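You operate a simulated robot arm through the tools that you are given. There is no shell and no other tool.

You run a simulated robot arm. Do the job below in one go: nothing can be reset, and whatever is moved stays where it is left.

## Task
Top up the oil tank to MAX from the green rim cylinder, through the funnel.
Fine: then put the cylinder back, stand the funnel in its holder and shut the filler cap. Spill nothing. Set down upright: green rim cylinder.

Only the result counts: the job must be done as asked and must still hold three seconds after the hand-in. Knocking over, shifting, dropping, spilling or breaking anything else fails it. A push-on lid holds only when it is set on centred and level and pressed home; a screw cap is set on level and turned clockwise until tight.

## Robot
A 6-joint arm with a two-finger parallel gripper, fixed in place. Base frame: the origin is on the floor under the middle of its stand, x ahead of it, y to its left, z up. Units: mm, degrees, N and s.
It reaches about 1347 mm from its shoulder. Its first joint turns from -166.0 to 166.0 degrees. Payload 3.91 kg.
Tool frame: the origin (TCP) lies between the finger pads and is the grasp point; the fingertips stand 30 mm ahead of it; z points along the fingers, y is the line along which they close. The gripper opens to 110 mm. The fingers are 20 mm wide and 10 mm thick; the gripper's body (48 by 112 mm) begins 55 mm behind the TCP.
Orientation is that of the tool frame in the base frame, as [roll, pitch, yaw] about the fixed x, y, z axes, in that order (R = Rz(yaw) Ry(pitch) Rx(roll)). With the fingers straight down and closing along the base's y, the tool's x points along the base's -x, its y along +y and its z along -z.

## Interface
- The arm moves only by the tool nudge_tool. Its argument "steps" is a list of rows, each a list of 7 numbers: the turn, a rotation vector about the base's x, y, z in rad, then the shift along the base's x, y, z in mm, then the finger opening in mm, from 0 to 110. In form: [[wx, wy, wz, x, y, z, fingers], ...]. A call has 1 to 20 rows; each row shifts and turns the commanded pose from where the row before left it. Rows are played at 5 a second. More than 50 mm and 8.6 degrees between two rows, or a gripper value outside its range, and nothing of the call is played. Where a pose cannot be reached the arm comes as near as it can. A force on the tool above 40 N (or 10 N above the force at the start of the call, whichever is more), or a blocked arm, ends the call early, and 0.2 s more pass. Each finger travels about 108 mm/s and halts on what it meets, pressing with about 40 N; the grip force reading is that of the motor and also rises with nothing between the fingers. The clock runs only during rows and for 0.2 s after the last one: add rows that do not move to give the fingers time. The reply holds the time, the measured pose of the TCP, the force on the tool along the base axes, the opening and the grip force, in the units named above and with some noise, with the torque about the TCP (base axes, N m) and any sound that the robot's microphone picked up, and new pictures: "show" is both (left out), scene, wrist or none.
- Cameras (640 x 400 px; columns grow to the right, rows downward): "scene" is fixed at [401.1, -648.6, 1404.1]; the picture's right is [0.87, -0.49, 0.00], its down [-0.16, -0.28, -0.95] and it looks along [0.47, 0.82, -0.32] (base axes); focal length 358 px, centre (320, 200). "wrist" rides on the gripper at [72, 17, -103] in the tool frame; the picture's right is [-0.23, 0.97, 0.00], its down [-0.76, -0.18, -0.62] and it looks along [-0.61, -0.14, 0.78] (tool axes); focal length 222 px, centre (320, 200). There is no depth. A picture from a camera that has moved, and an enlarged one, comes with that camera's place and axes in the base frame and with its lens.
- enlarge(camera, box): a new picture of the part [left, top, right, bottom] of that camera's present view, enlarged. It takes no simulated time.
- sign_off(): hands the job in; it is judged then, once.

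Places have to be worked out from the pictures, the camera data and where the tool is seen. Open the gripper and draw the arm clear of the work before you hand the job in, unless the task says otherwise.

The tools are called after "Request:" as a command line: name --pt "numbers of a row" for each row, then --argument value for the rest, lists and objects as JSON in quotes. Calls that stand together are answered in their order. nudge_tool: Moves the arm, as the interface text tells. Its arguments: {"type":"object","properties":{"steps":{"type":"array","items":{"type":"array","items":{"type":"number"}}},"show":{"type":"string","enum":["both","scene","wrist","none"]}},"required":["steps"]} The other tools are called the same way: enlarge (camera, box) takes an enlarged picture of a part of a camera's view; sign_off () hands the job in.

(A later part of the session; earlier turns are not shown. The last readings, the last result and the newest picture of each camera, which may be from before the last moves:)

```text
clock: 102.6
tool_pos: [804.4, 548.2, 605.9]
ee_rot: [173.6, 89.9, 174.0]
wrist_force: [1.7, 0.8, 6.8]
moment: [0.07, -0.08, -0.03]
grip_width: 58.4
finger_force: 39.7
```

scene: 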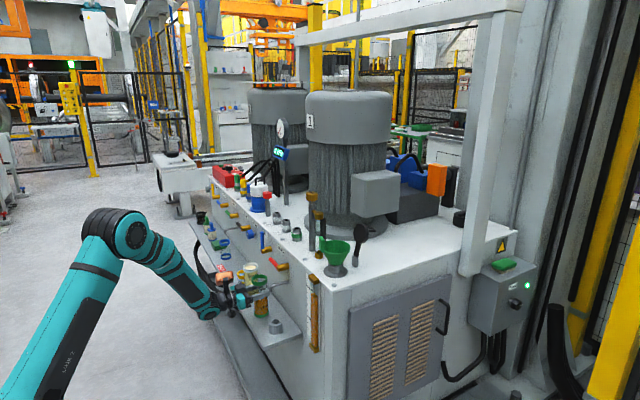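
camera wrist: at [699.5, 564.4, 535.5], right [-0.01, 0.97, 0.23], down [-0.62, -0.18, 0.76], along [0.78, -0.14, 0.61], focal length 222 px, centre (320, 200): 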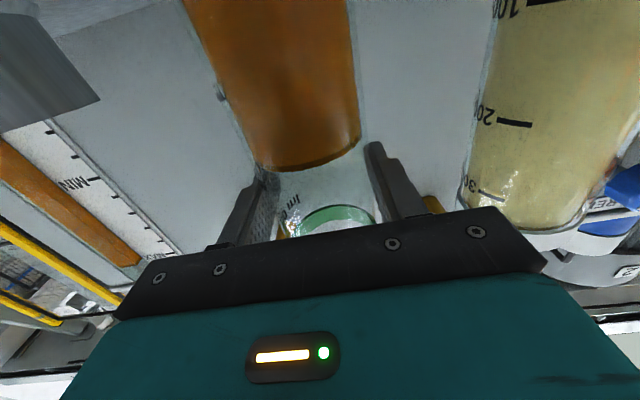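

Firm contact (+6.8 N). I'll ease up slightly and open the fingers to 85 mm.

Request:
nudge_tool --pt "0 0 0 0 0 0.4 45" --pt "0 0 0 0 0 0 62" --pt "0 0 0 0 0 0 72" --pt "0 0 0 0 0 0 85" --pt "0 0 0 0 0 0 85" --show "both"

Request:
enlarge --camera "scene" --box '[210, 255, 300, 325]'

Request:
enlarge --camera "wrist" --box '[160, 100, 480, 260]'

```text
clock: 103.8
tool_pos: [804.3, 548.8, 606.1]
ee_rot: [-171.2, 89.9, -170.9]
wrist_force: [-0.1, -0.9, 0.8]
moment: [0.02, 0.0, 0.05]
grip_width: 85.1
finger_force: 0.1
camera wrist: at [699.8, 564.4, 533.3], right [-0.01, 0.97, 0.23], down [-0.62, -0.18, 0.76], along [0.78, -0.14, 0.61], focal length 222 px, centre (320, 200)
```

scene: 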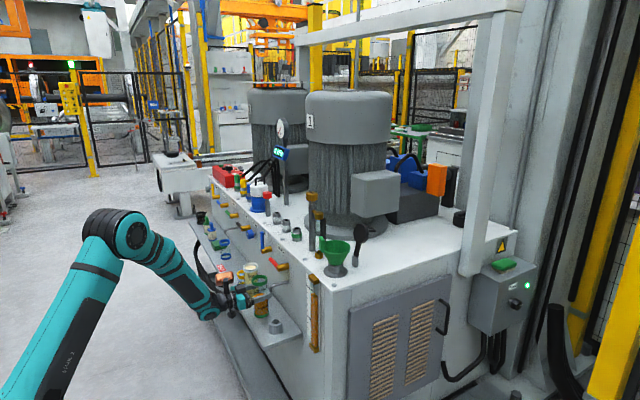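
wrist: 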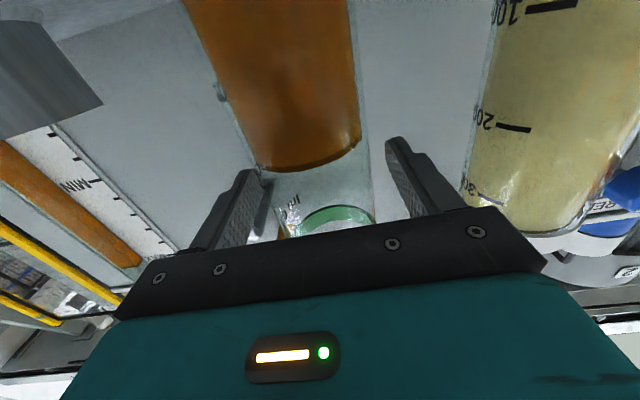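

```text
5.71 times, centred on (255, 290) of scene
camera zoom: at [401.1, -648.6, 1404.1], right [0.87, -0.49, 0.0], down [-0.16, -0.28, -0.95], along [0.47, 0.82, -0.32], focal length 2048 px, centre (691, -314)
```

zoom: 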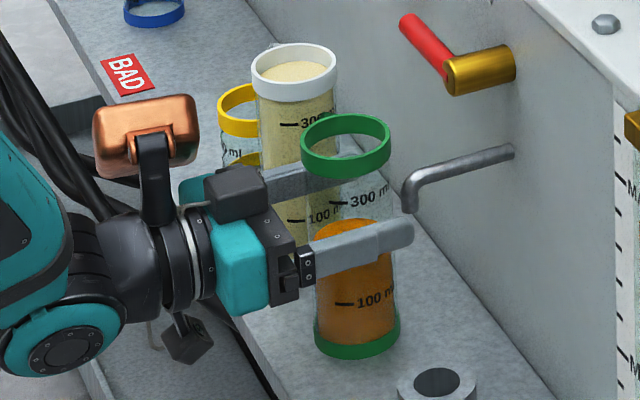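

```text
2.00 times, centred on (320, 180) of wrist
camera zoom: at [699.8, 564.4, 533.3], right [-0.01, 0.97, 0.23], down [-0.62, -0.18, 0.76], along [0.78, -0.14, 0.61], focal length 444 px, centre (320, 240)
```

zoom: 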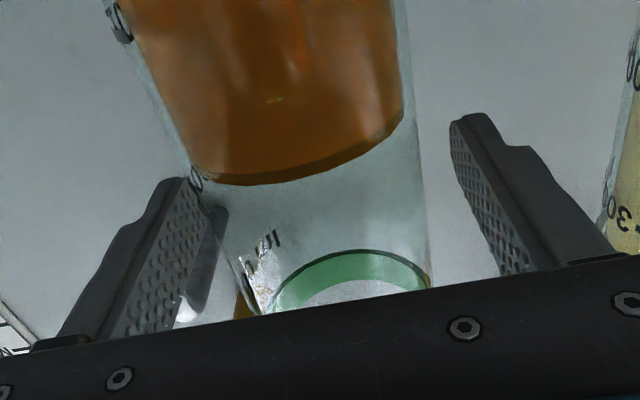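

The cylinder stands upright in its original place. I'll back the open gripper straight out.

Request:
nudge_tool --pt "0 0 0 -8 0 0 85" --pt "0 0 0 -18 0 0 85" --pt "0 0 0 -25 0 0 85" --pt "0 0 0 -30 0 0 85" --pt "0 0 0 -40 0 0 85" --pt "0 0 0 -20 0 0 85" --pt "0 0 0 0 0 0 85" --show "both"

Request:
enlarge --camera "scene" --box '[200, 250, 310, 345]'

```text
clock: 105.4
tool_pos: [662.2, 548.6, 605.1]
ee_rot: [-172.4, 89.9, -172.0]
wrist_force: [-0.6, -0.4, 0.5]
moment: [-0.04, -0.02, -0.01]
grip_width: 85.0
finger_force: 0.1
camera wrist: at [558.6, 564.2, 533.2], right [0.0, 0.97, 0.23], down [-0.62, -0.18, 0.76], along [0.78, -0.14, 0.61], focal length 222 px, centre (320, 200)
```

scene: 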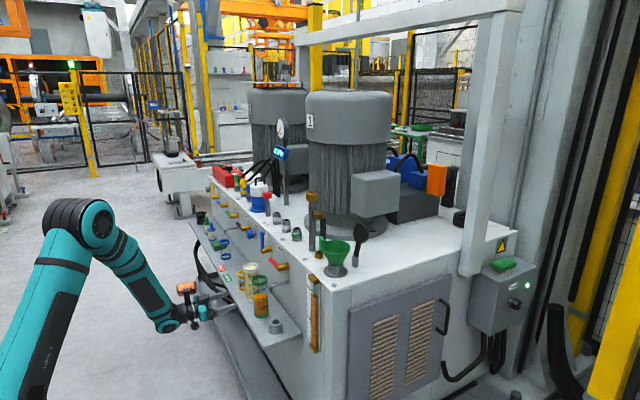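
wrist: 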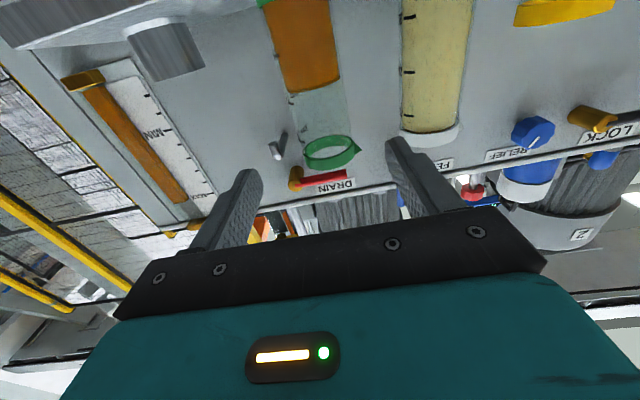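

```text
4.21 times, centred on (255, 298) of scene
camera zoom: at [401.1, -648.6, 1404.1], right [0.87, -0.49, 0.0], down [-0.16, -0.28, -0.95], along [0.47, 0.82, -0.32], focal length 1509 px, centre (594, -210)
```

zoom: 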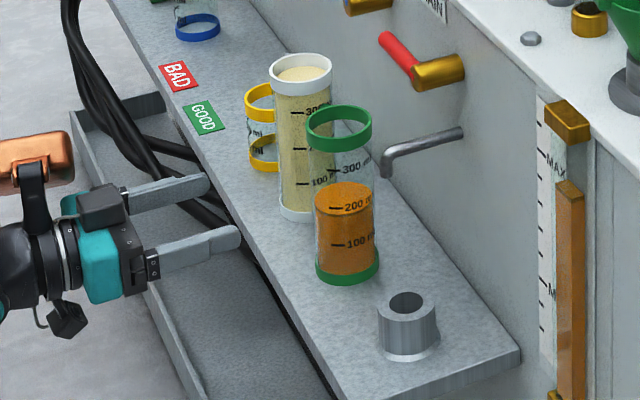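

The cylinder is standing well with the gripper clear. Next is the funnel: I'll raise the arm and turn the fingers back to pointing down in free space.

Request:
nudge_tool --pt "0 0.1428 0 -5 -9 27 85" --pt "0 0.1428 0 -5 -9 27 85" --pt "0 0.1428 0 -5 -9 27 85" --pt "0 0.1428 0 -5 -9 27 80" --pt "0 0.1428 0 -5 -9 27 75" --pt "0 0.1428 0 -5 -9 27 70" --pt "0 0.1428 0 -5 -9 27 65" --pt "0 0.1428 0 -5 -9 27 60" --pt "0 0.1428 0 -5 -9 27 60" --pt "0 0.1428 0 -5 -9 27 60" --pt "0 0.1428 0 -5 -9 27 60" --show "scene"

```text
clock: 107.8
tool_pos: [607.7, 450.6, 904.0]
ee_rot: [179.8, -0.2, -179.8]
wrist_force: [0.3, 0.7, -0.6]
moment: [-0.01, -0.02, 0.0]
grip_width: 60.4
finger_force: 0.1
```

scene: 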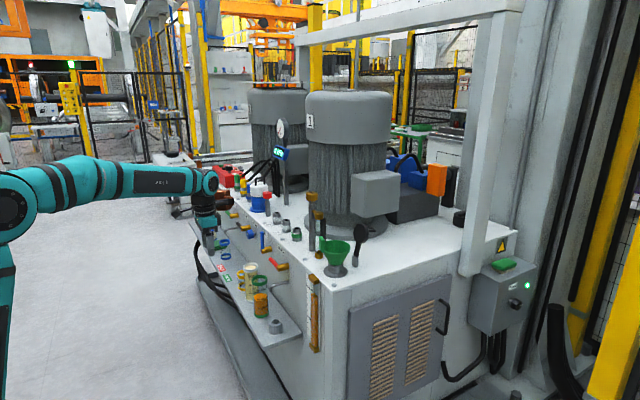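

The fingers are pointing down with clean orientation readings. Now I'll yaw by +78° so the fingers close across the funnel's tab, and travel high to above the tab at about (917, 250, 1030).

Request:
nudge_tool --pt "0 0 0.1361 31 -20 12.7 60" --pt "0 0 0.1361 31 -20 12.7 60" --pt "0 0 0.1361 31 -20 12.7 60" --pt "0 0 0.1361 31 -20 12.7 60" --pt "0 0 0.1361 31 -20 12.7 60" --pt "0 0 0.1361 31 -20 12.7 60" --pt "0 0 0.1361 31 -20 12.7 60" --pt "0 0 0.1361 31 -20 12.7 60" --pt "0 0 0.1361 31 -20 12.7 60" --pt "0 0 0.1361 31 -20 12.7 60" --pt "0 0 0 0 0 0 60" --show "both"

Request:
enlarge --camera "wrist" --box '[220, 50, 420, 210]'

Request:
enlarge --camera "scene" --box '[290, 170, 390, 290]'

```text
clock: 110.2
tool_pos: [918.1, 248.9, 1029.0]
ee_rot: [179.5, -0.1, -101.9]
wrist_force: [-0.1, -0.2, 0.4]
moment: [-0.03, 0.0, -0.01]
grip_width: 59.8
finger_force: 0.1
camera wrist: at [887.5, 180.7, 1132.4], right [-0.91, 0.42, 0.01], down [0.34, 0.71, 0.62], along [0.26, 0.56, -0.78], focal length 222 px, centre (320, 200)
```

scene: 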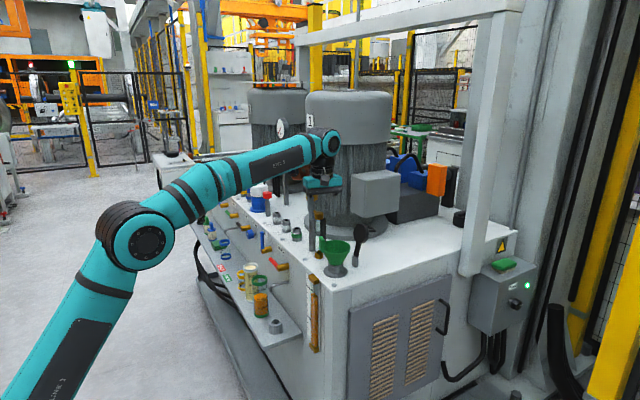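
wrist: 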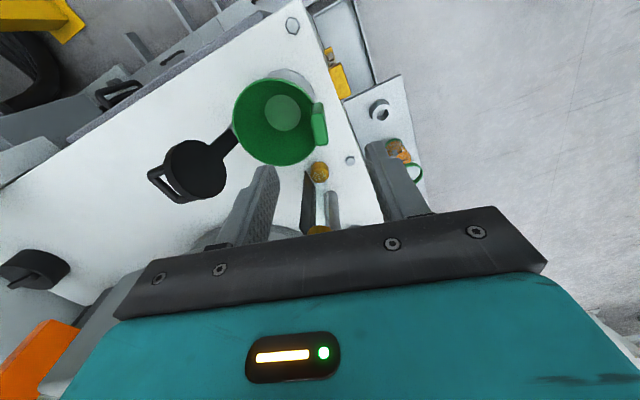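

```text
2.50 times, centred on (320, 130) of wrist
camera zoom: at [887.5, 180.7, 1132.4], right [-0.91, 0.42, 0.01], down [0.34, 0.71, 0.62], along [0.26, 0.56, -0.78], focal length 555 px, centre (320, 375)
```

zoom: 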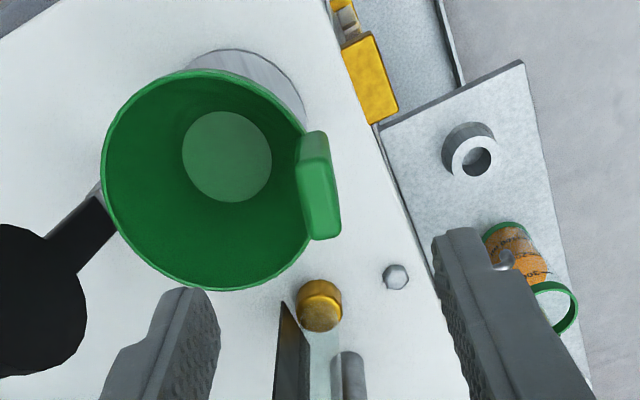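

```text
3.33 times, centred on (340, 230) of scene
camera zoom: at [401.1, -648.6, 1404.1], right [0.87, -0.49, 0.0], down [-0.16, -0.28, -0.95], along [0.47, 0.82, -0.32], focal length 1195 px, centre (253, 100)
```

zoom: 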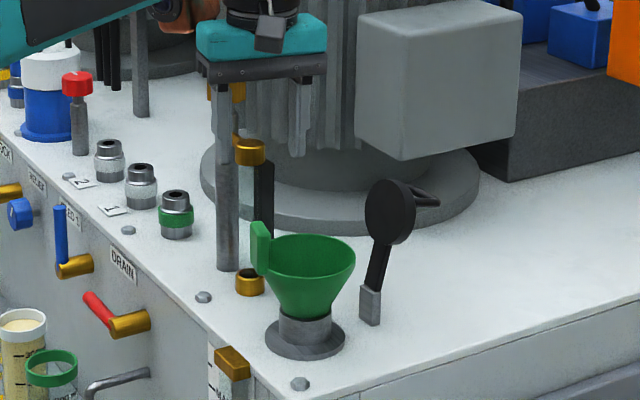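

From above, the funnel centre is about (968, 238) and the tab runs from (916, 239) to (925, 267), turned about 17° from the y axis. I'll turn the tool −5.3°, shift (+1.8, +5.3) to centre on the tab, and descend partway.

Request:
nudge_tool --pt "0 0 -0.0462 0.9 2.7 0 60" --pt "0 0 -0.0463 0.9 2.6 0 60" --pt "0 0 0 0 0 -15 60" --pt "0 0 0 0 0 -20 60" --pt "0 0 0 0 0 -15 60" --pt "0 0 0 0 0 0 60" --show "both"

Request:
enlarge --camera "wrist" --box '[200, 60, 440, 230]'

Request:
enlarge --camera "scene" --box '[300, 180, 370, 280]'

```text
clock: 111.6
tool_pos: [918.9, 254.6, 979.4]
ee_rot: [179.7, -0.2, -107.2]
wrist_force: [0.0, -0.1, -0.1]
moment: [0.01, -0.02, 0.0]
grip_width: 59.9
finger_force: 0.1
camera wrist: at [881.9, 189.9, 1083.3], right [-0.86, 0.51, 0.01], down [0.4, 0.67, 0.62], along [0.31, 0.54, -0.78], focal length 222 px, centre (320, 200)
```

scene: 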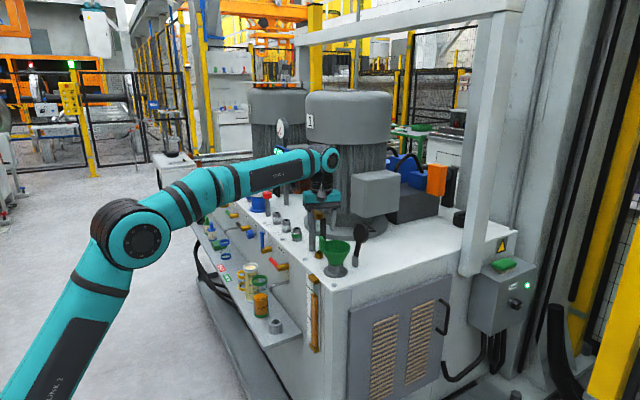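
wrist: 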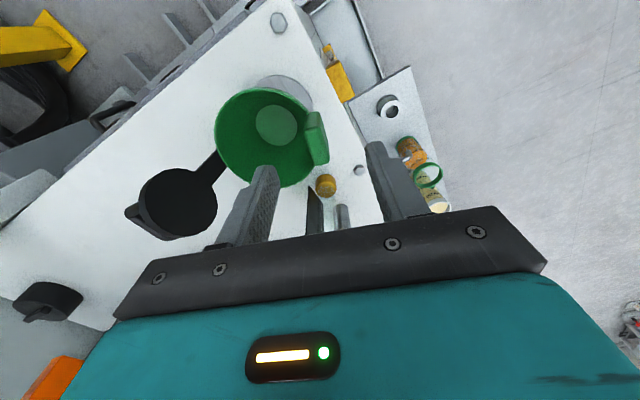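

```text
2.35 times, centred on (320, 145) of wrist
camera zoom: at [881.9, 189.9, 1083.3], right [-0.86, 0.51, 0.01], down [0.4, 0.67, 0.62], along [0.31, 0.54, -0.78], focal length 523 px, centre (320, 329)
```

zoom: 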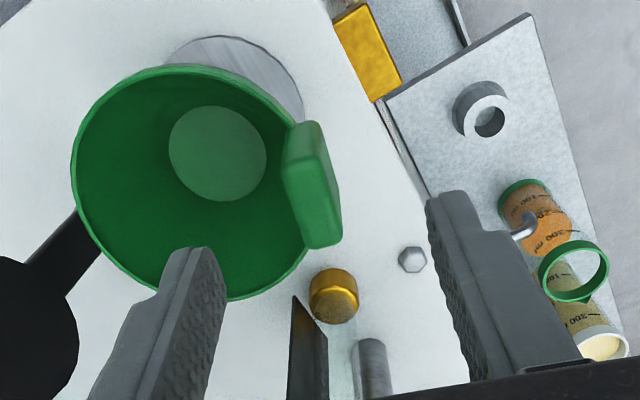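

```text
4.00 times, centred on (335, 230) of scene
camera zoom: at [401.1, -648.6, 1404.1], right [0.87, -0.49, 0.0], down [-0.16, -0.28, -0.95], along [0.47, 0.82, -0.32], focal length 1434 px, centre (260, 80)
```

zoom: 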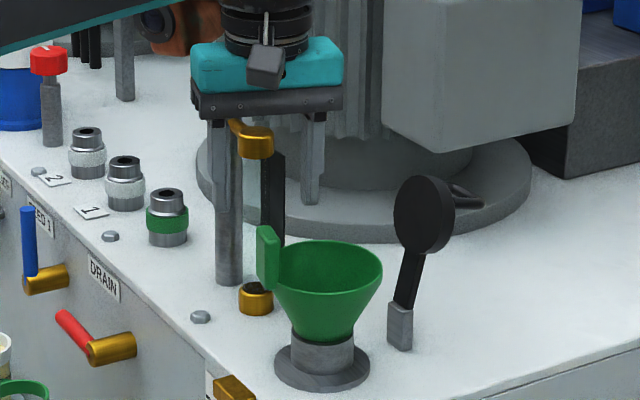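

The tab is within 2 mm of the grip centre line. I'll trim (+1.0, −2.4) and descend to z≈925, so the fingertips end just above the rim plane.

Request:
nudge_tool --pt "0 0 0 1.0 -2.4 -10 60" --pt "0 0 0 0 0 -15 60" --pt "0 0 0 0 0 -14 60" --pt "0 0 0 0 0 -10 60" --pt "0 0 0 0 0 -5 60" --pt "0 0 0 0 0 0 60" --show "both"

Request:
enlarge --camera "wrist" --box '[200, 60, 440, 230]'

Request:
enlarge --camera "scene" --box '[300, 190, 370, 290]'

```text
clock: 113.0
tool_pos: [920.9, 251.8, 926.6]
ee_rot: [179.7, -0.1, -107.3]
wrist_force: [0.0, -0.5, 1.0]
moment: [0.04, -0.03, -0.01]
grip_width: 59.9
finger_force: 0.0
camera wrist: at [883.0, 187.5, 1029.4], right [-0.86, 0.51, 0.01], down [0.4, 0.67, 0.62], along [0.31, 0.54, -0.78], focal length 222 px, centre (320, 200)
```

scene: 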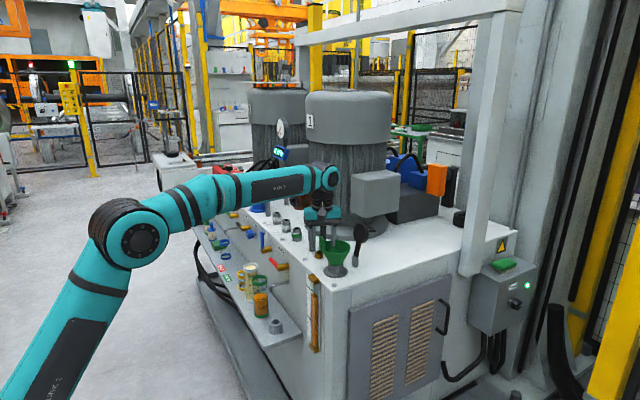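
wrist: 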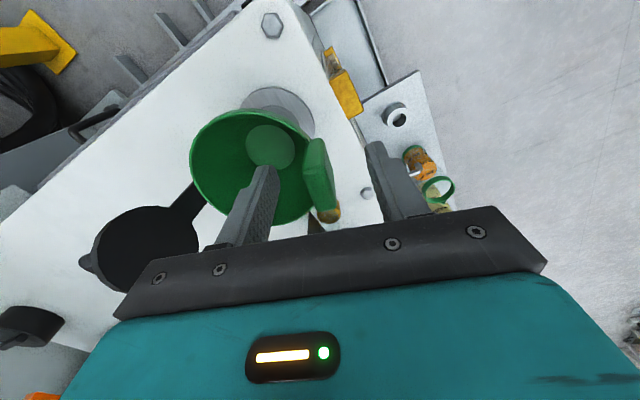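

```text
2.35 times, centred on (320, 145) of wrist
camera zoom: at [883.0, 187.5, 1029.4], right [-0.86, 0.51, 0.01], down [0.4, 0.67, 0.62], along [0.31, 0.54, -0.78], focal length 523 px, centre (320, 329)
```

zoom: 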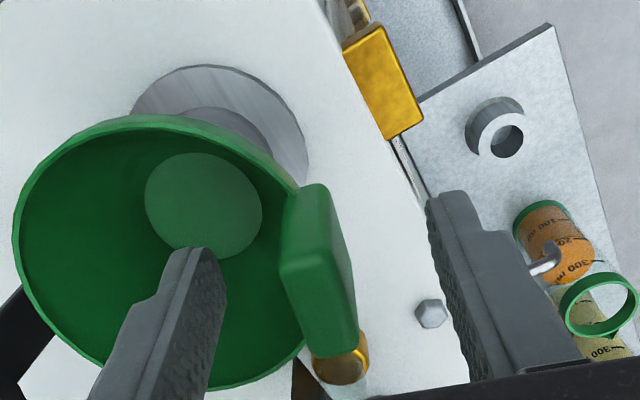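

```text
4.00 times, centred on (335, 240) of scene
camera zoom: at [401.1, -648.6, 1404.1], right [0.87, -0.49, 0.0], down [-0.16, -0.28, -0.95], along [0.47, 0.82, -0.32], focal length 1434 px, centre (260, 40)
```

zoom: 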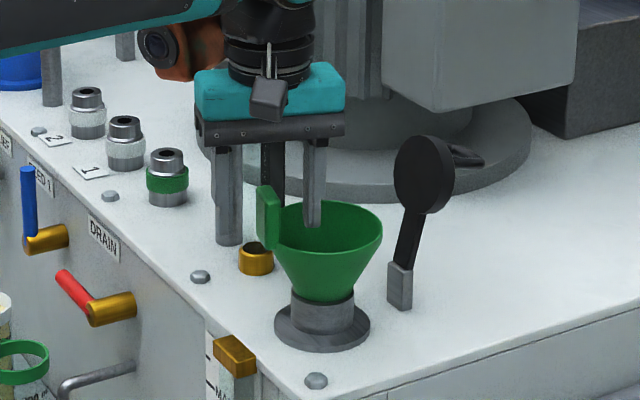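

The tab is centred between the fingers and aligned with them. I'll close the gripper on it.

Request:
nudge_tool --pt "0 0 0 0 0 0 40" --pt "0 0 0 0 0 0 25" --pt "0 0 0 0 0 0 15" --pt "0 0 0 0 0 0 5" --pt "0 0 0 0 0 0 2" --pt "0 0 0 0 0 0 2" --show "both"

Request:
enlarge --camera "wrist" --box '[200, 60, 440, 230]'

Request:
enlarge --camera "scene" --box '[300, 190, 370, 290]'

```text
clock: 114.4
tool_pos: [919.3, 251.3, 926.0]
ee_rot: [179.7, -0.1, -107.4]
wrist_force: [0.5, -1.0, 4.8]
moment: [-0.16, -0.3, 0.01]
grip_width: 13.3
finger_force: 39.7
camera wrist: at [882.8, 187.4, 1029.9], right [-0.86, 0.51, 0.01], down [0.4, 0.67, 0.62], along [0.31, 0.54, -0.78], focal length 222 px, centre (320, 200)
```

scene: 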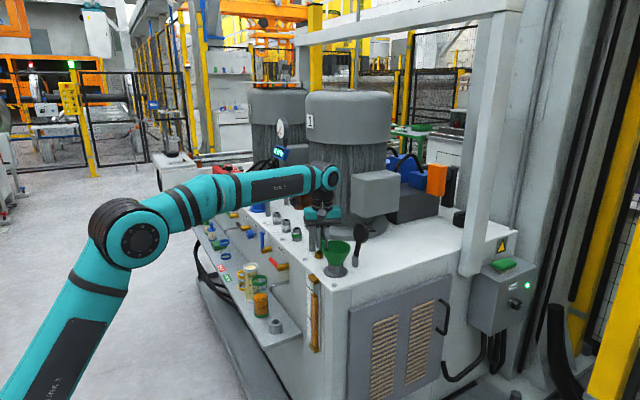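
wrist: 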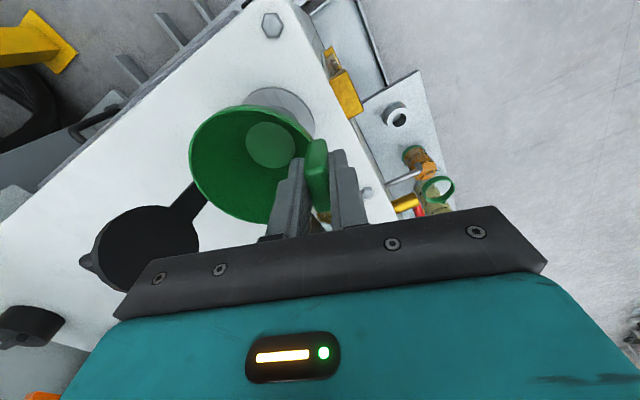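

```text
2.35 times, centred on (320, 145) of wrist
camera zoom: at [882.8, 187.4, 1029.9], right [-0.86, 0.51, 0.01], down [0.4, 0.67, 0.62], along [0.31, 0.54, -0.78], focal length 523 px, centre (320, 329)
```

zoom: 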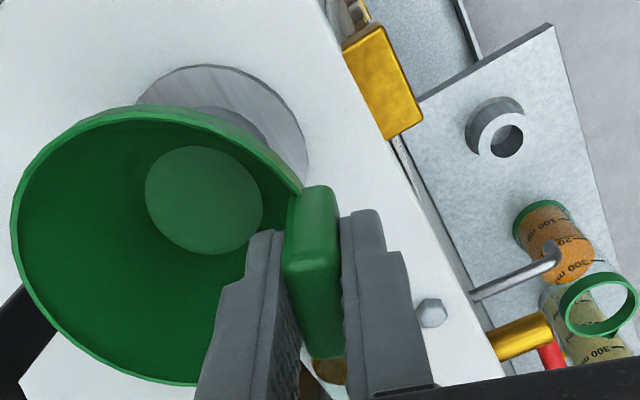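

```text
4.00 times, centred on (335, 240) of scene
camera zoom: at [401.1, -648.6, 1404.1], right [0.87, -0.49, 0.0], down [-0.16, -0.28, -0.95], along [0.47, 0.82, -0.32], focal length 1434 px, centre (260, 40)
```

zoom: 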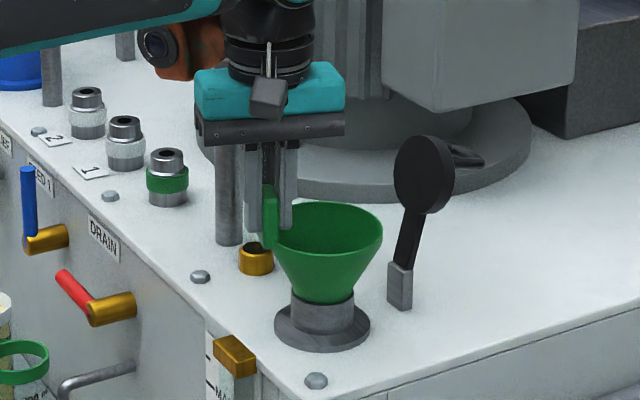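

Gripped at 13.3 mm with firm force. I'll lift the funnel straight up slowly and watch for binding.

Request:
nudge_tool --pt "0 0 0 0 0 3 2" --pt "0 0 0 0 0 5 2" --pt "0 0 0 0 0 6 2" --pt "0 0 0 0 0 8 2" --pt "0 0 0 0 0 8 2" --show "both"

Request:
enlarge --camera "scene" --box '[300, 190, 370, 290]'

```text
clock: 115.6
tool_pos: [920.3, 251.9, 956.0]
ee_rot: [179.7, 0.0, -107.3]
wrist_force: [-0.4, -0.3, -0.8]
moment: [0.02, 0.04, 0.02]
grip_width: 13.0
finger_force: 39.8
camera wrist: at [883.2, 188.0, 1058.9], right [-0.86, 0.51, 0.01], down [0.4, 0.67, 0.62], along [0.31, 0.54, -0.78], focal length 222 px, centre (320, 200)
```

scene: 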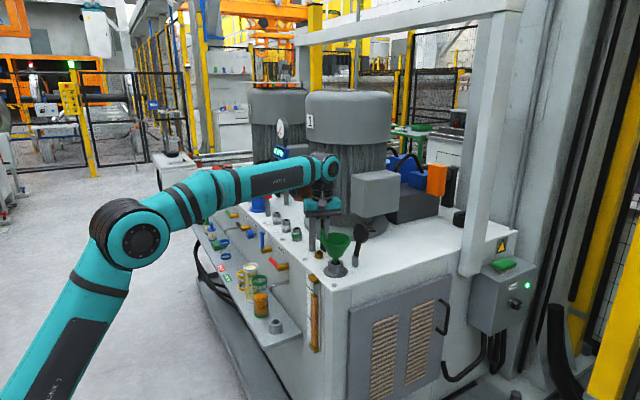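
wrist: 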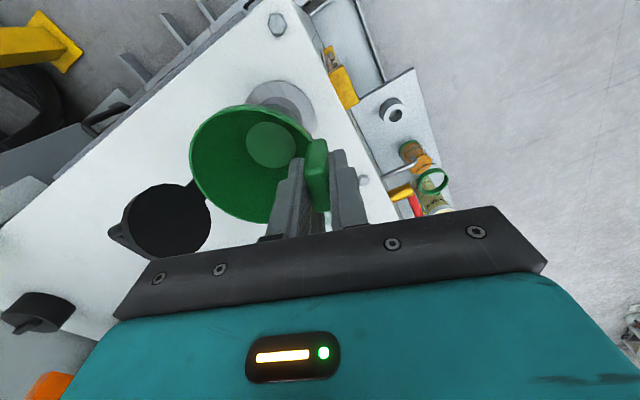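

```text
4.00 times, centred on (335, 240) of scene
camera zoom: at [401.1, -648.6, 1404.1], right [0.87, -0.49, 0.0], down [-0.16, -0.28, -0.95], along [0.47, 0.82, -0.32], focal length 1434 px, centre (260, 40)
```

zoom: 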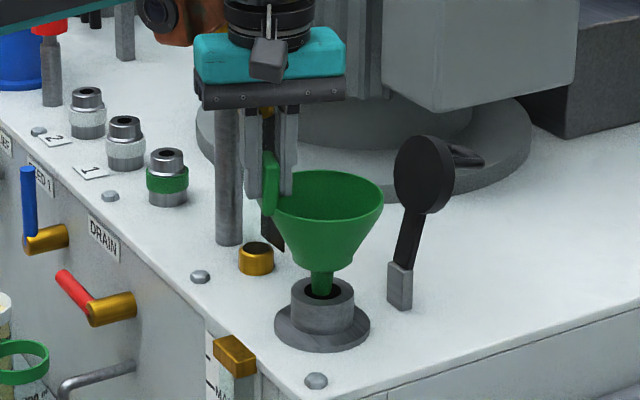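

The stem is sliding out cleanly with almost no force. I'll keep lifting until the tip clears the neck.

Request:
nudge_tool --pt "0 0 0 0 0 10 2" --pt "0 0 0 0 0 12 2" --pt "0 0 0 0 0 12 2" --pt "0 0 0 0 0 12 2" --pt "0 0 0 0 0 12 2" --pt "0 0 0 0 0 8 2" --pt "0 0 0 0 0 4 2" --show "both"

Request:
enlarge --camera "scene" --box '[300, 180, 370, 290]'

Request:
enlarge --camera "wrist" --box '[160, 60, 440, 230]'

```text
clock: 117.2
tool_pos: [921.0, 253.0, 1025.0]
ee_rot: [179.7, -0.1, -107.3]
wrist_force: [0.8, 0.4, -0.5]
moment: [0.01, 0.02, -0.01]
grip_width: 13.1
finger_force: 39.7
camera wrist: at [883.1, 187.4, 1129.5], right [-0.86, 0.51, 0.01], down [0.4, 0.67, 0.62], along [0.31, 0.54, -0.78], focal length 222 px, centre (320, 200)
```

scene: 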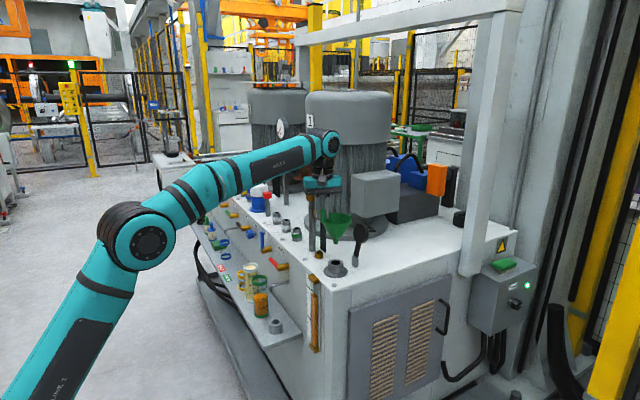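
wrist: 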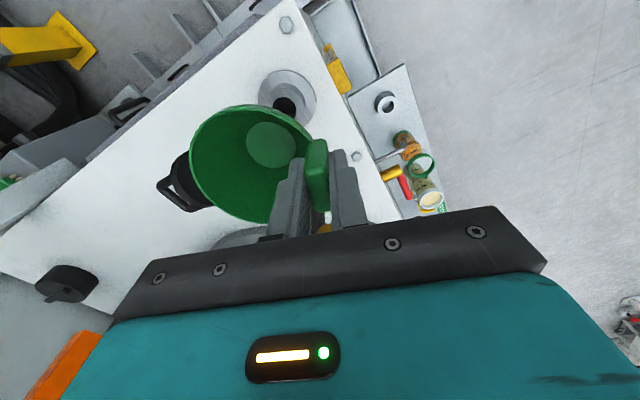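

```text
3.64 times, centred on (335, 235) of scene
camera zoom: at [401.1, -648.6, 1404.1], right [0.87, -0.49, 0.0], down [-0.16, -0.28, -0.95], along [0.47, 0.82, -0.32], focal length 1303 px, centre (266, 73)
```

zoom: 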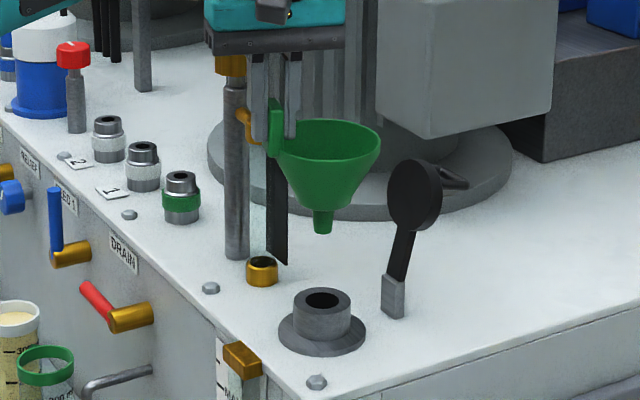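

```text
2.29 times, centred on (300, 145) of wrist
camera zoom: at [883.1, 187.4, 1129.5], right [-0.86, 0.51, 0.01], down [0.4, 0.67, 0.62], along [0.31, 0.54, -0.78], focal length 508 px, centre (366, 326)
```

zoom: 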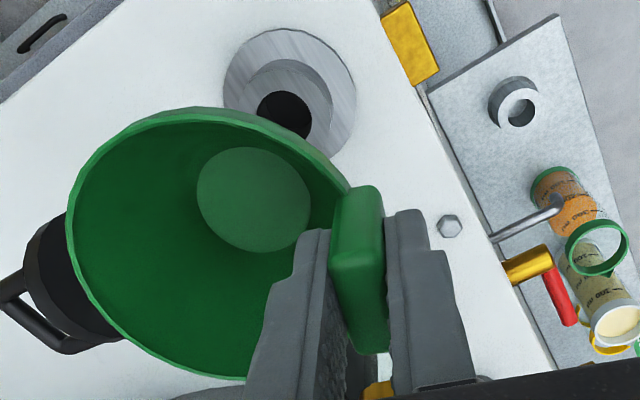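

The funnel is free, with a short stem of about 25 mm. I'll zoom in on it to measure how much it sags in the grip before carrying it.

Request:
enlarge --camera "scene" --box '[315, 195, 360, 250]'

Request:
enlarge --camera "wrist" --box '[170, 80, 350, 230]'

Request:
enlarge --camera "scene" --box '[305, 285, 325, 315]'

```text
7.27 times, centred on (338, 222) of scene
camera zoom: at [401.1, -648.6, 1404.1], right [0.87, -0.49, 0.0], down [-0.16, -0.28, -0.95], along [0.47, 0.82, -0.32], focal length 2607 px, centre (193, 36)
```

zoom: 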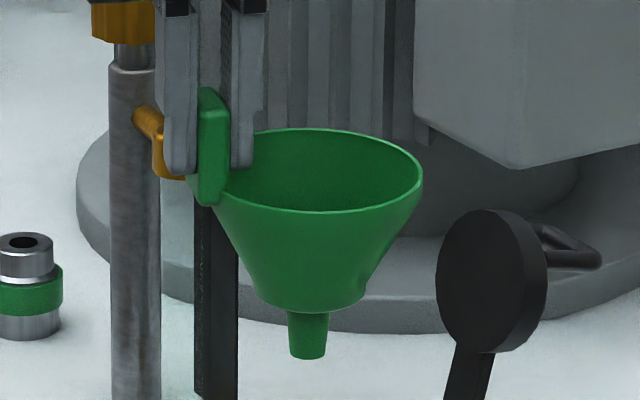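

```text
2.67 times, centred on (260, 155) of wrist
camera zoom: at [883.1, 187.4, 1129.5], right [-0.86, 0.51, 0.01], down [0.4, 0.67, 0.62], along [0.31, 0.54, -0.78], focal length 592 px, centre (480, 320)
```

zoom: 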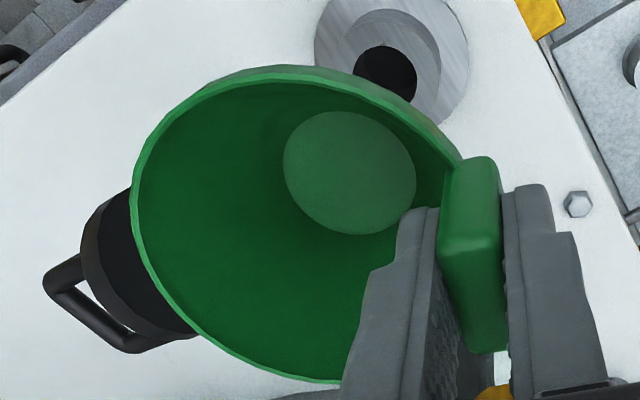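

```text
13.33 times, centred on (315, 300) of scene
camera zoom: at [401.1, -648.6, 1404.1], right [0.87, -0.49, 0.0], down [-0.16, -0.28, -0.95], along [0.47, 0.82, -0.32], focal length 4779 px, centre (387, -1133)
```

zoom: 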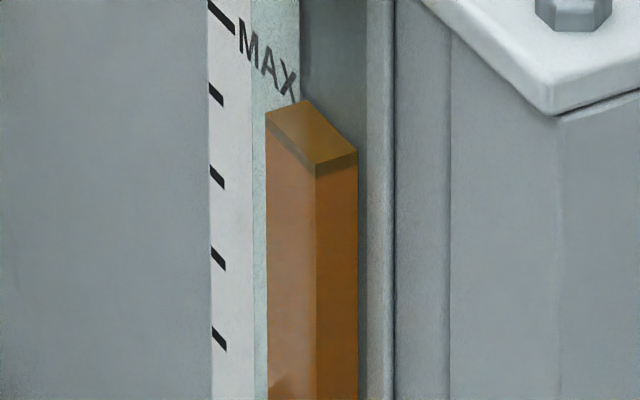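

The funnel hangs within about 2° of vertical, and the gauge is still at MAX. I'll carry it at this height to above the holder region, then lower partway to z≈760 for a closer look.

Request:
nudge_tool --pt "0 0 0 -6.5 7.7 0 2" --pt "0 0 0 -13 15.4 0 2" --pt "0 0 0 -20 23.7 0 2" --pt "0 0 0 -24 28.5 0 2" --pt "0 0 0 -24 28.5 0 2" --pt "0 0 0 -24 28.5 0 2" --pt "0 0 0 -20 23.7 0 2" --pt "0 0 0 -14 16.6 -5 2" --pt "0 0 0 -7 8.4 -15 2" --pt "0 0 0 0 0 -28 2" --pt "0 0 0 0 0 -35 2" --pt "0 0 0 0 0 -35 2" --pt "0 0 0 0 0 -35 2" --pt "0 0 0 0 0 -35 2" --pt "0 0 0 0 0 -35 2" --pt "0 0 0 0 0 -25 2" --pt "0 0 0 0 0 -12 2" --pt "0 0 0 0 0 -5 2" --pt "0 0 0 0 0 0 2" --show "both"

Request:
enlarge --camera "scene" --box '[220, 230, 320, 350]'

Request:
enlarge --camera "wrist" --box '[160, 0, 440, 230]'

```text
clock: 121.2
tool_pos: [767.2, 433.6, 760.2]
ee_rot: [179.7, -0.1, -107.3]
wrist_force: [0.0, -0.3, -0.9]
moment: [-0.01, -0.01, -0.01]
grip_width: 13.1
finger_force: 40.5
camera wrist: at [730.3, 368.9, 864.3], right [-0.86, 0.51, 0.01], down [0.4, 0.67, 0.62], along [0.31, 0.54, -0.78], focal length 222 px, centre (320, 200)
```

scene: 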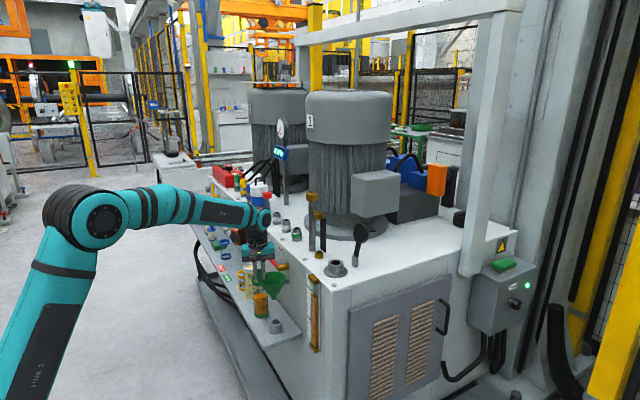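
wrist: 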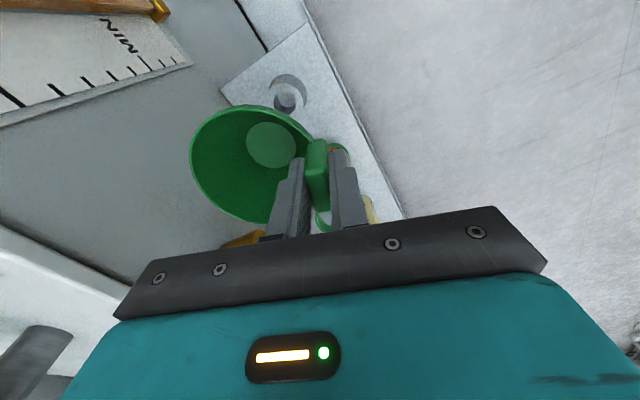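

```text
3.33 times, centred on (270, 290) of scene
camera zoom: at [401.1, -648.6, 1404.1], right [0.87, -0.49, 0.0], down [-0.16, -0.28, -0.95], along [0.47, 0.82, -0.32], focal length 1195 px, centre (487, -100)
```

zoom: 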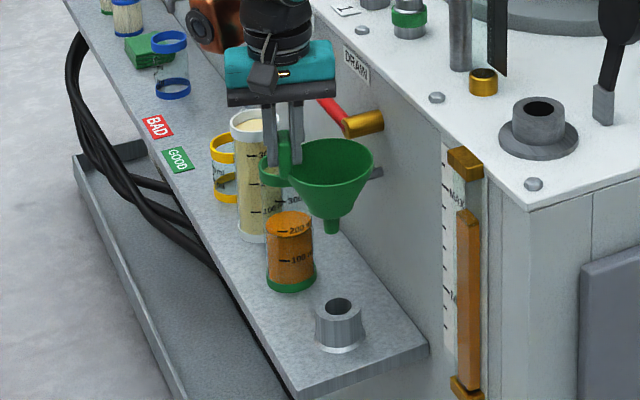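

```text
1.74 times, centred on (300, 115) of wrist
camera zoom: at [730.3, 368.9, 864.3], right [-0.86, 0.51, 0.01], down [0.4, 0.67, 0.62], along [0.31, 0.54, -0.78], focal length 386 px, centre (355, 348)
```

zoom: 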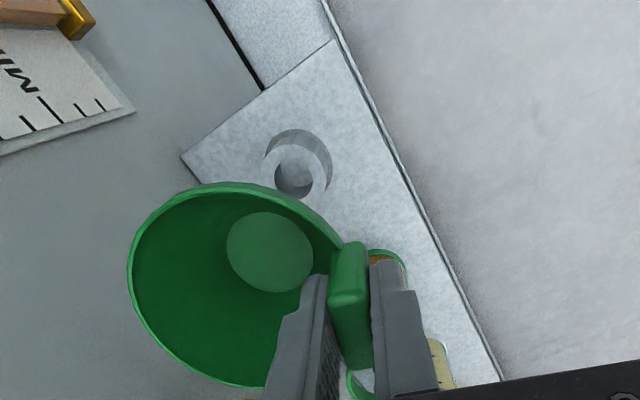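

Combining both views, the stem must shift about (+5, +5.5) to sit over the holder hole near (816, 420, 532). I'll apply the x shift and descend to about 10 mm above the holder, keeping y back for now to stay clear of the drain pipe.

Request:
nudge_tool --pt "0 0 0 2.5 0 -8 2" --pt "0 0 0 2.5 0 -18 2" --pt "0 0 0 0 0 -24 2" --pt "0 0 0 0 0 -22 2" --pt "0 0 0 0 0 -14 2" --pt "0 0 0 0 0 -7 2" --pt "0 0 0 0 0 -3 2" --pt "0 0 0 0 0 0 2" --show "both"

Request:
enlarge --camera "scene" --box '[250, 275, 300, 340]'

Request:
enlarge --camera "wrist" --box '[160, 0, 440, 230]'

```text
clock: 123.0
tool_pos: [773.2, 434.1, 664.8]
ee_rot: [179.7, -0.1, -107.2]
wrist_force: [-0.5, -0.3, 0.1]
moment: [0.0, -0.01, 0.02]
grip_width: 12.9
finger_force: 39.9
camera wrist: at [735.4, 368.6, 768.2], right [-0.86, 0.51, 0.01], down [0.4, 0.67, 0.62], along [0.31, 0.54, -0.78], focal length 222 px, centre (320, 200)
```

scene: 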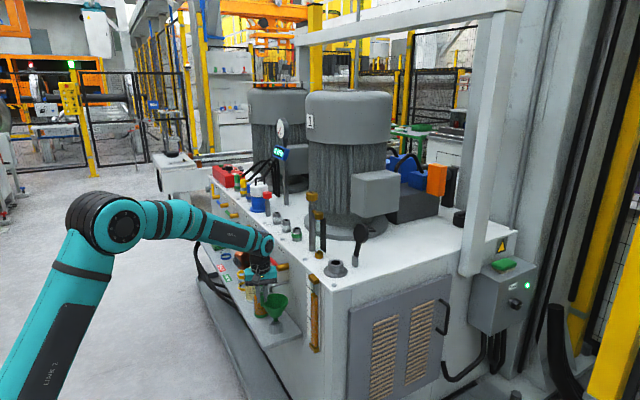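
wrist: 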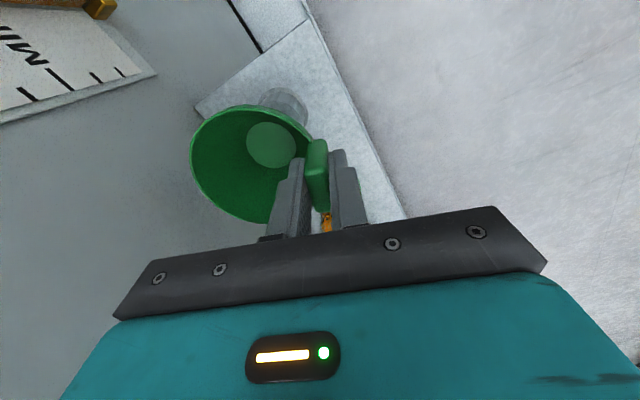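

```text
6.15 times, centred on (275, 308) of scene
camera zoom: at [401.1, -648.6, 1404.1], right [0.87, -0.49, 0.0], down [-0.16, -0.28, -0.95], along [0.47, 0.82, -0.32], focal length 2206 px, centre (597, -462)
```

zoom: 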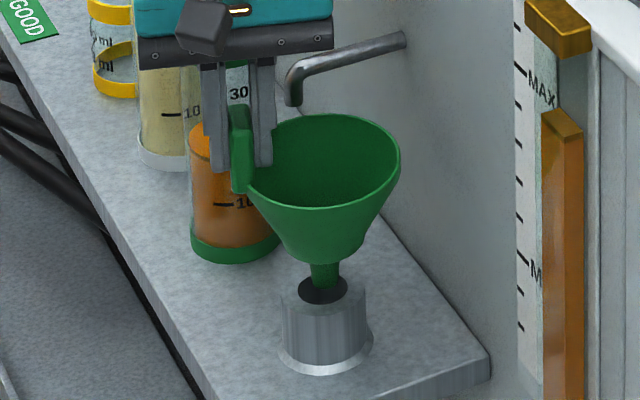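

```text
1.74 times, centred on (300, 115) of wrist
camera zoom: at [735.4, 368.6, 768.2], right [-0.86, 0.51, 0.01], down [0.4, 0.67, 0.62], along [0.31, 0.54, -0.78], focal length 386 px, centre (355, 348)
```

zoom: 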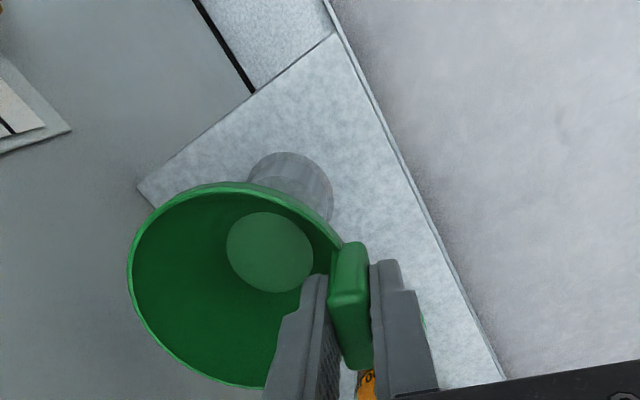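

The stem hovers about 11 mm above the holder and appears roughly 6–8 mm short in y. I'll shift (+1.5, +6) and lower 7 mm for a final alignment check.

Request:
nudge_tool --pt "0 0 0 0.8 3 0 2" --pt "0 0 0 0.7 3 0 2" --pt "0 0 0 0 0 -3 2" --pt "0 0 0 0 0 -3 2" --pt "0 0 0 0 0 -1 2" --pt "0 0 0 0 0 0 2" --show "scene"

Request:
enlarge --camera "scene" --box '[260, 295, 295, 340]'

Request:
enlarge --camera "wrist" --box '[160, 0, 440, 230]'

```text
clock: 124.3
tool_pos: [774.7, 439.5, 661.8]
ee_rot: [179.9, 0.1, -107.3]
wrist_force: [-2.3, 0.2, 11.8]
moment: [-0.07, -0.33, -0.04]
grip_width: 13.5
finger_force: 39.8
stopped in row 6: the force on the tool passed its limit at 41 N (the readings are from after the stop); the commanded pose is now the measured one
```

scene: 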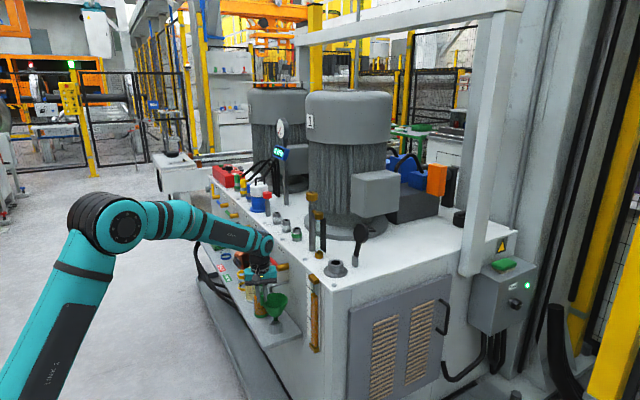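

```text
8.89 times, centred on (278, 318) of scene
camera zoom: at [401.1, -648.6, 1404.1], right [0.87, -0.49, 0.0], down [-0.16, -0.28, -0.95], along [0.47, 0.82, -0.32], focal length 3186 px, centre (698, -844)
```

zoom: 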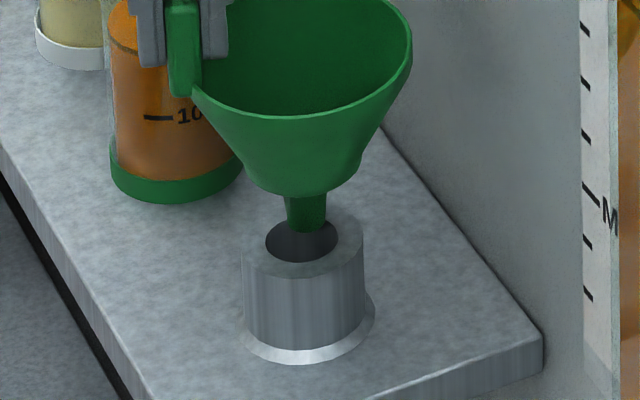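

```text
1.74 times, centred on (300, 115) of wrist
camera zoom: at [736.8, 375.2, 764.9], right [-0.86, 0.51, 0.0], down [0.4, 0.67, 0.62], along [0.31, 0.54, -0.78], focal length 386 px, centre (355, 348)
```

zoom: 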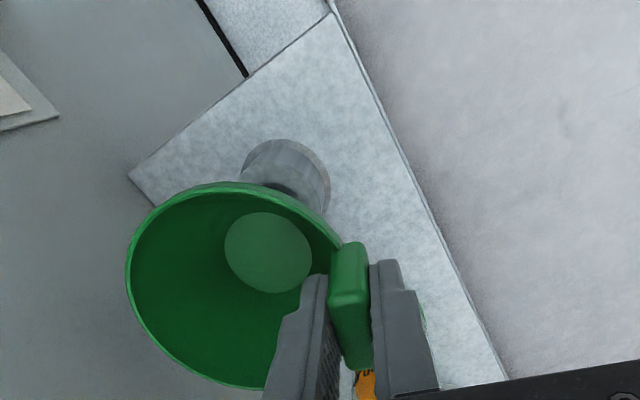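

The stem tip touched the far edge of the ring, so the stem is longer than I assumed and I overshot in y. I'll lift a little first and zoom in to measure the offset.

Request:
nudge_tool --pt "0 0 0 0 0 2 2" --pt "0 0 0 0 0 2 2" --pt "0 0 0 0 0 0 2" --show "scene"

Request:
enlarge --camera "scene" --box '[268, 308, 290, 330]'

Request:
enlarge --camera "scene" --box '[255, 280, 300, 335]'

```text
clock: 125.1
tool_pos: [774.4, 439.9, 663.0]
ee_rot: [179.8, 0.0, -107.4]
wrist_force: [0.3, 0.2, 0.2]
moment: [-0.01, 0.01, 0.01]
grip_width: 12.7
finger_force: 39.4
```

scene: 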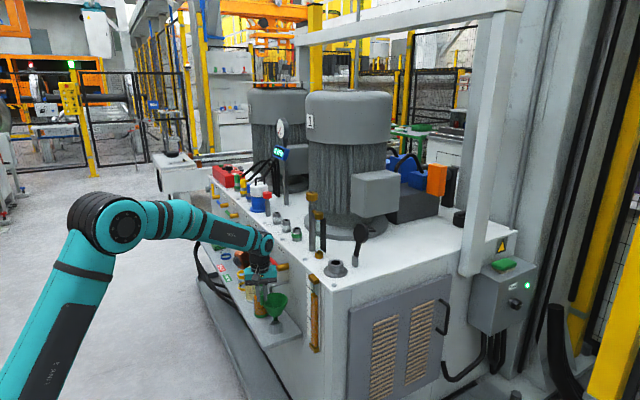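

```text
16.00 times, centred on (279, 319) of scene
camera zoom: at [401.1, -648.6, 1404.1], right [0.87, -0.49, 0.0], down [-0.16, -0.28, -0.95], along [0.47, 0.82, -0.32], focal length 5734 px, centre (976, -1704)
```

zoom: 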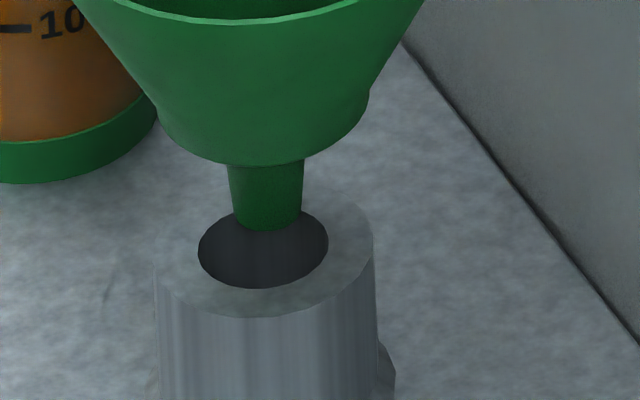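

```text
7.27 times, centred on (278, 308) of scene
camera zoom: at [401.1, -648.6, 1404.1], right [0.87, -0.49, 0.0], down [-0.16, -0.28, -0.95], along [0.47, 0.82, -0.32], focal length 2607 px, centre (629, -582)
```

zoom: 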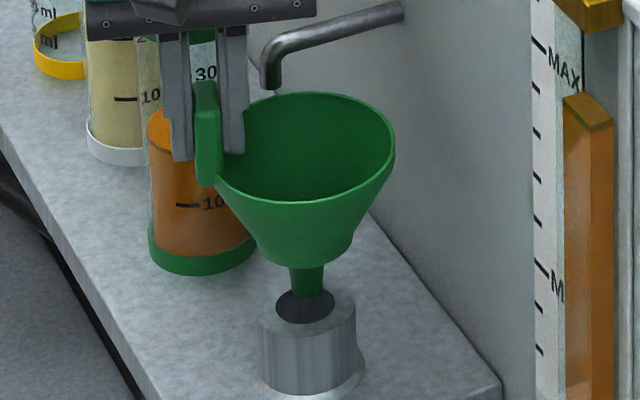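

Measured in the 16× view, the stem tip's centre is about 12 mm beyond the hole centre along the view direction. I'll lift 4 mm more, shift by (−6.6, −10.4) and re-check.

Request:
nudge_tool --pt "0 0 0 0 0 4 2" --pt "0 0 0 -2.2 -3.5 0 2" --pt "0 0 0 -2.2 -3.5 0 2" --pt "0 0 0 -2.2 -3.4 0 2" --pt "0 0 0 0 0 0 2" --show "scene"

Request:
enlarge --camera "scene" --box '[268, 308, 290, 330]'

Request:
enlarge --camera "wrist" --box '[160, 0, 440, 230]'

```text
clock: 126.3
tool_pos: [768.7, 429.5, 669.1]
ee_rot: [179.7, 0.1, -107.2]
wrist_force: [-0.3, 0.9, -0.6]
moment: [-0.02, 0.04, 0.01]
grip_width: 13.2
finger_force: 40.2
```

scene: 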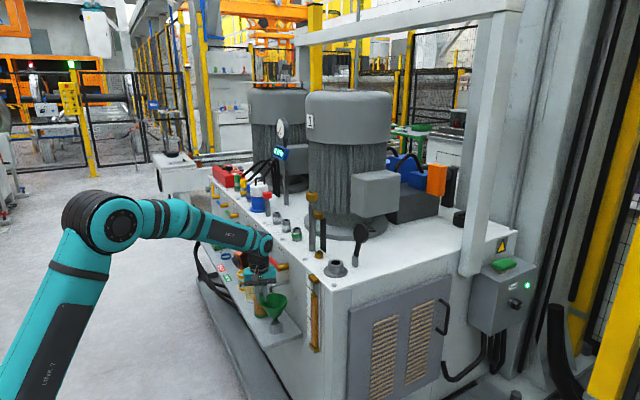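

```text
16.00 times, centred on (279, 319) of scene
camera zoom: at [401.1, -648.6, 1404.1], right [0.87, -0.49, 0.0], down [-0.16, -0.28, -0.95], along [0.47, 0.82, -0.32], focal length 5734 px, centre (976, -1704)
```

zoom: 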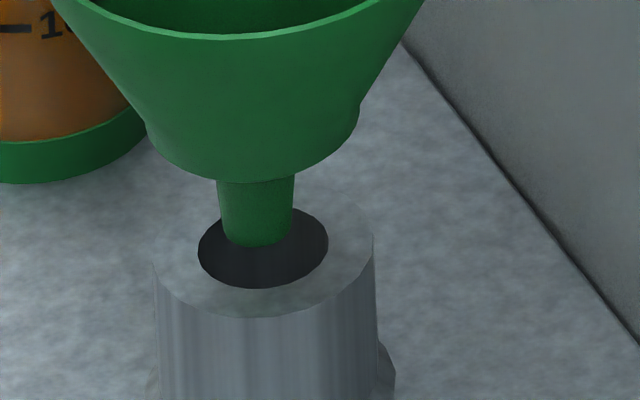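

```text
1.74 times, centred on (300, 115) of wrist
camera zoom: at [730.4, 364.8, 771.8], right [-0.86, 0.51, 0.0], down [0.4, 0.67, 0.62], along [0.31, 0.54, -0.78], focal length 386 px, centre (355, 348)
```

zoom: 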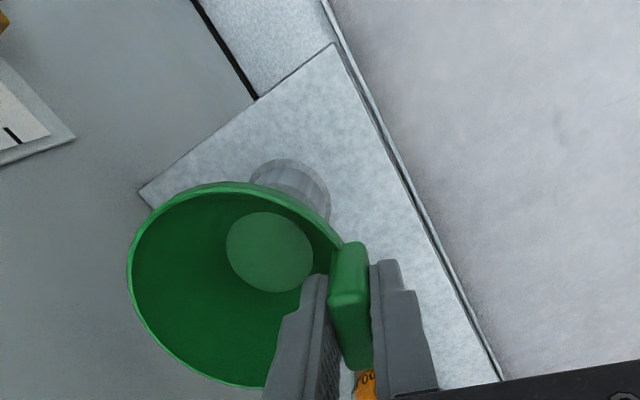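

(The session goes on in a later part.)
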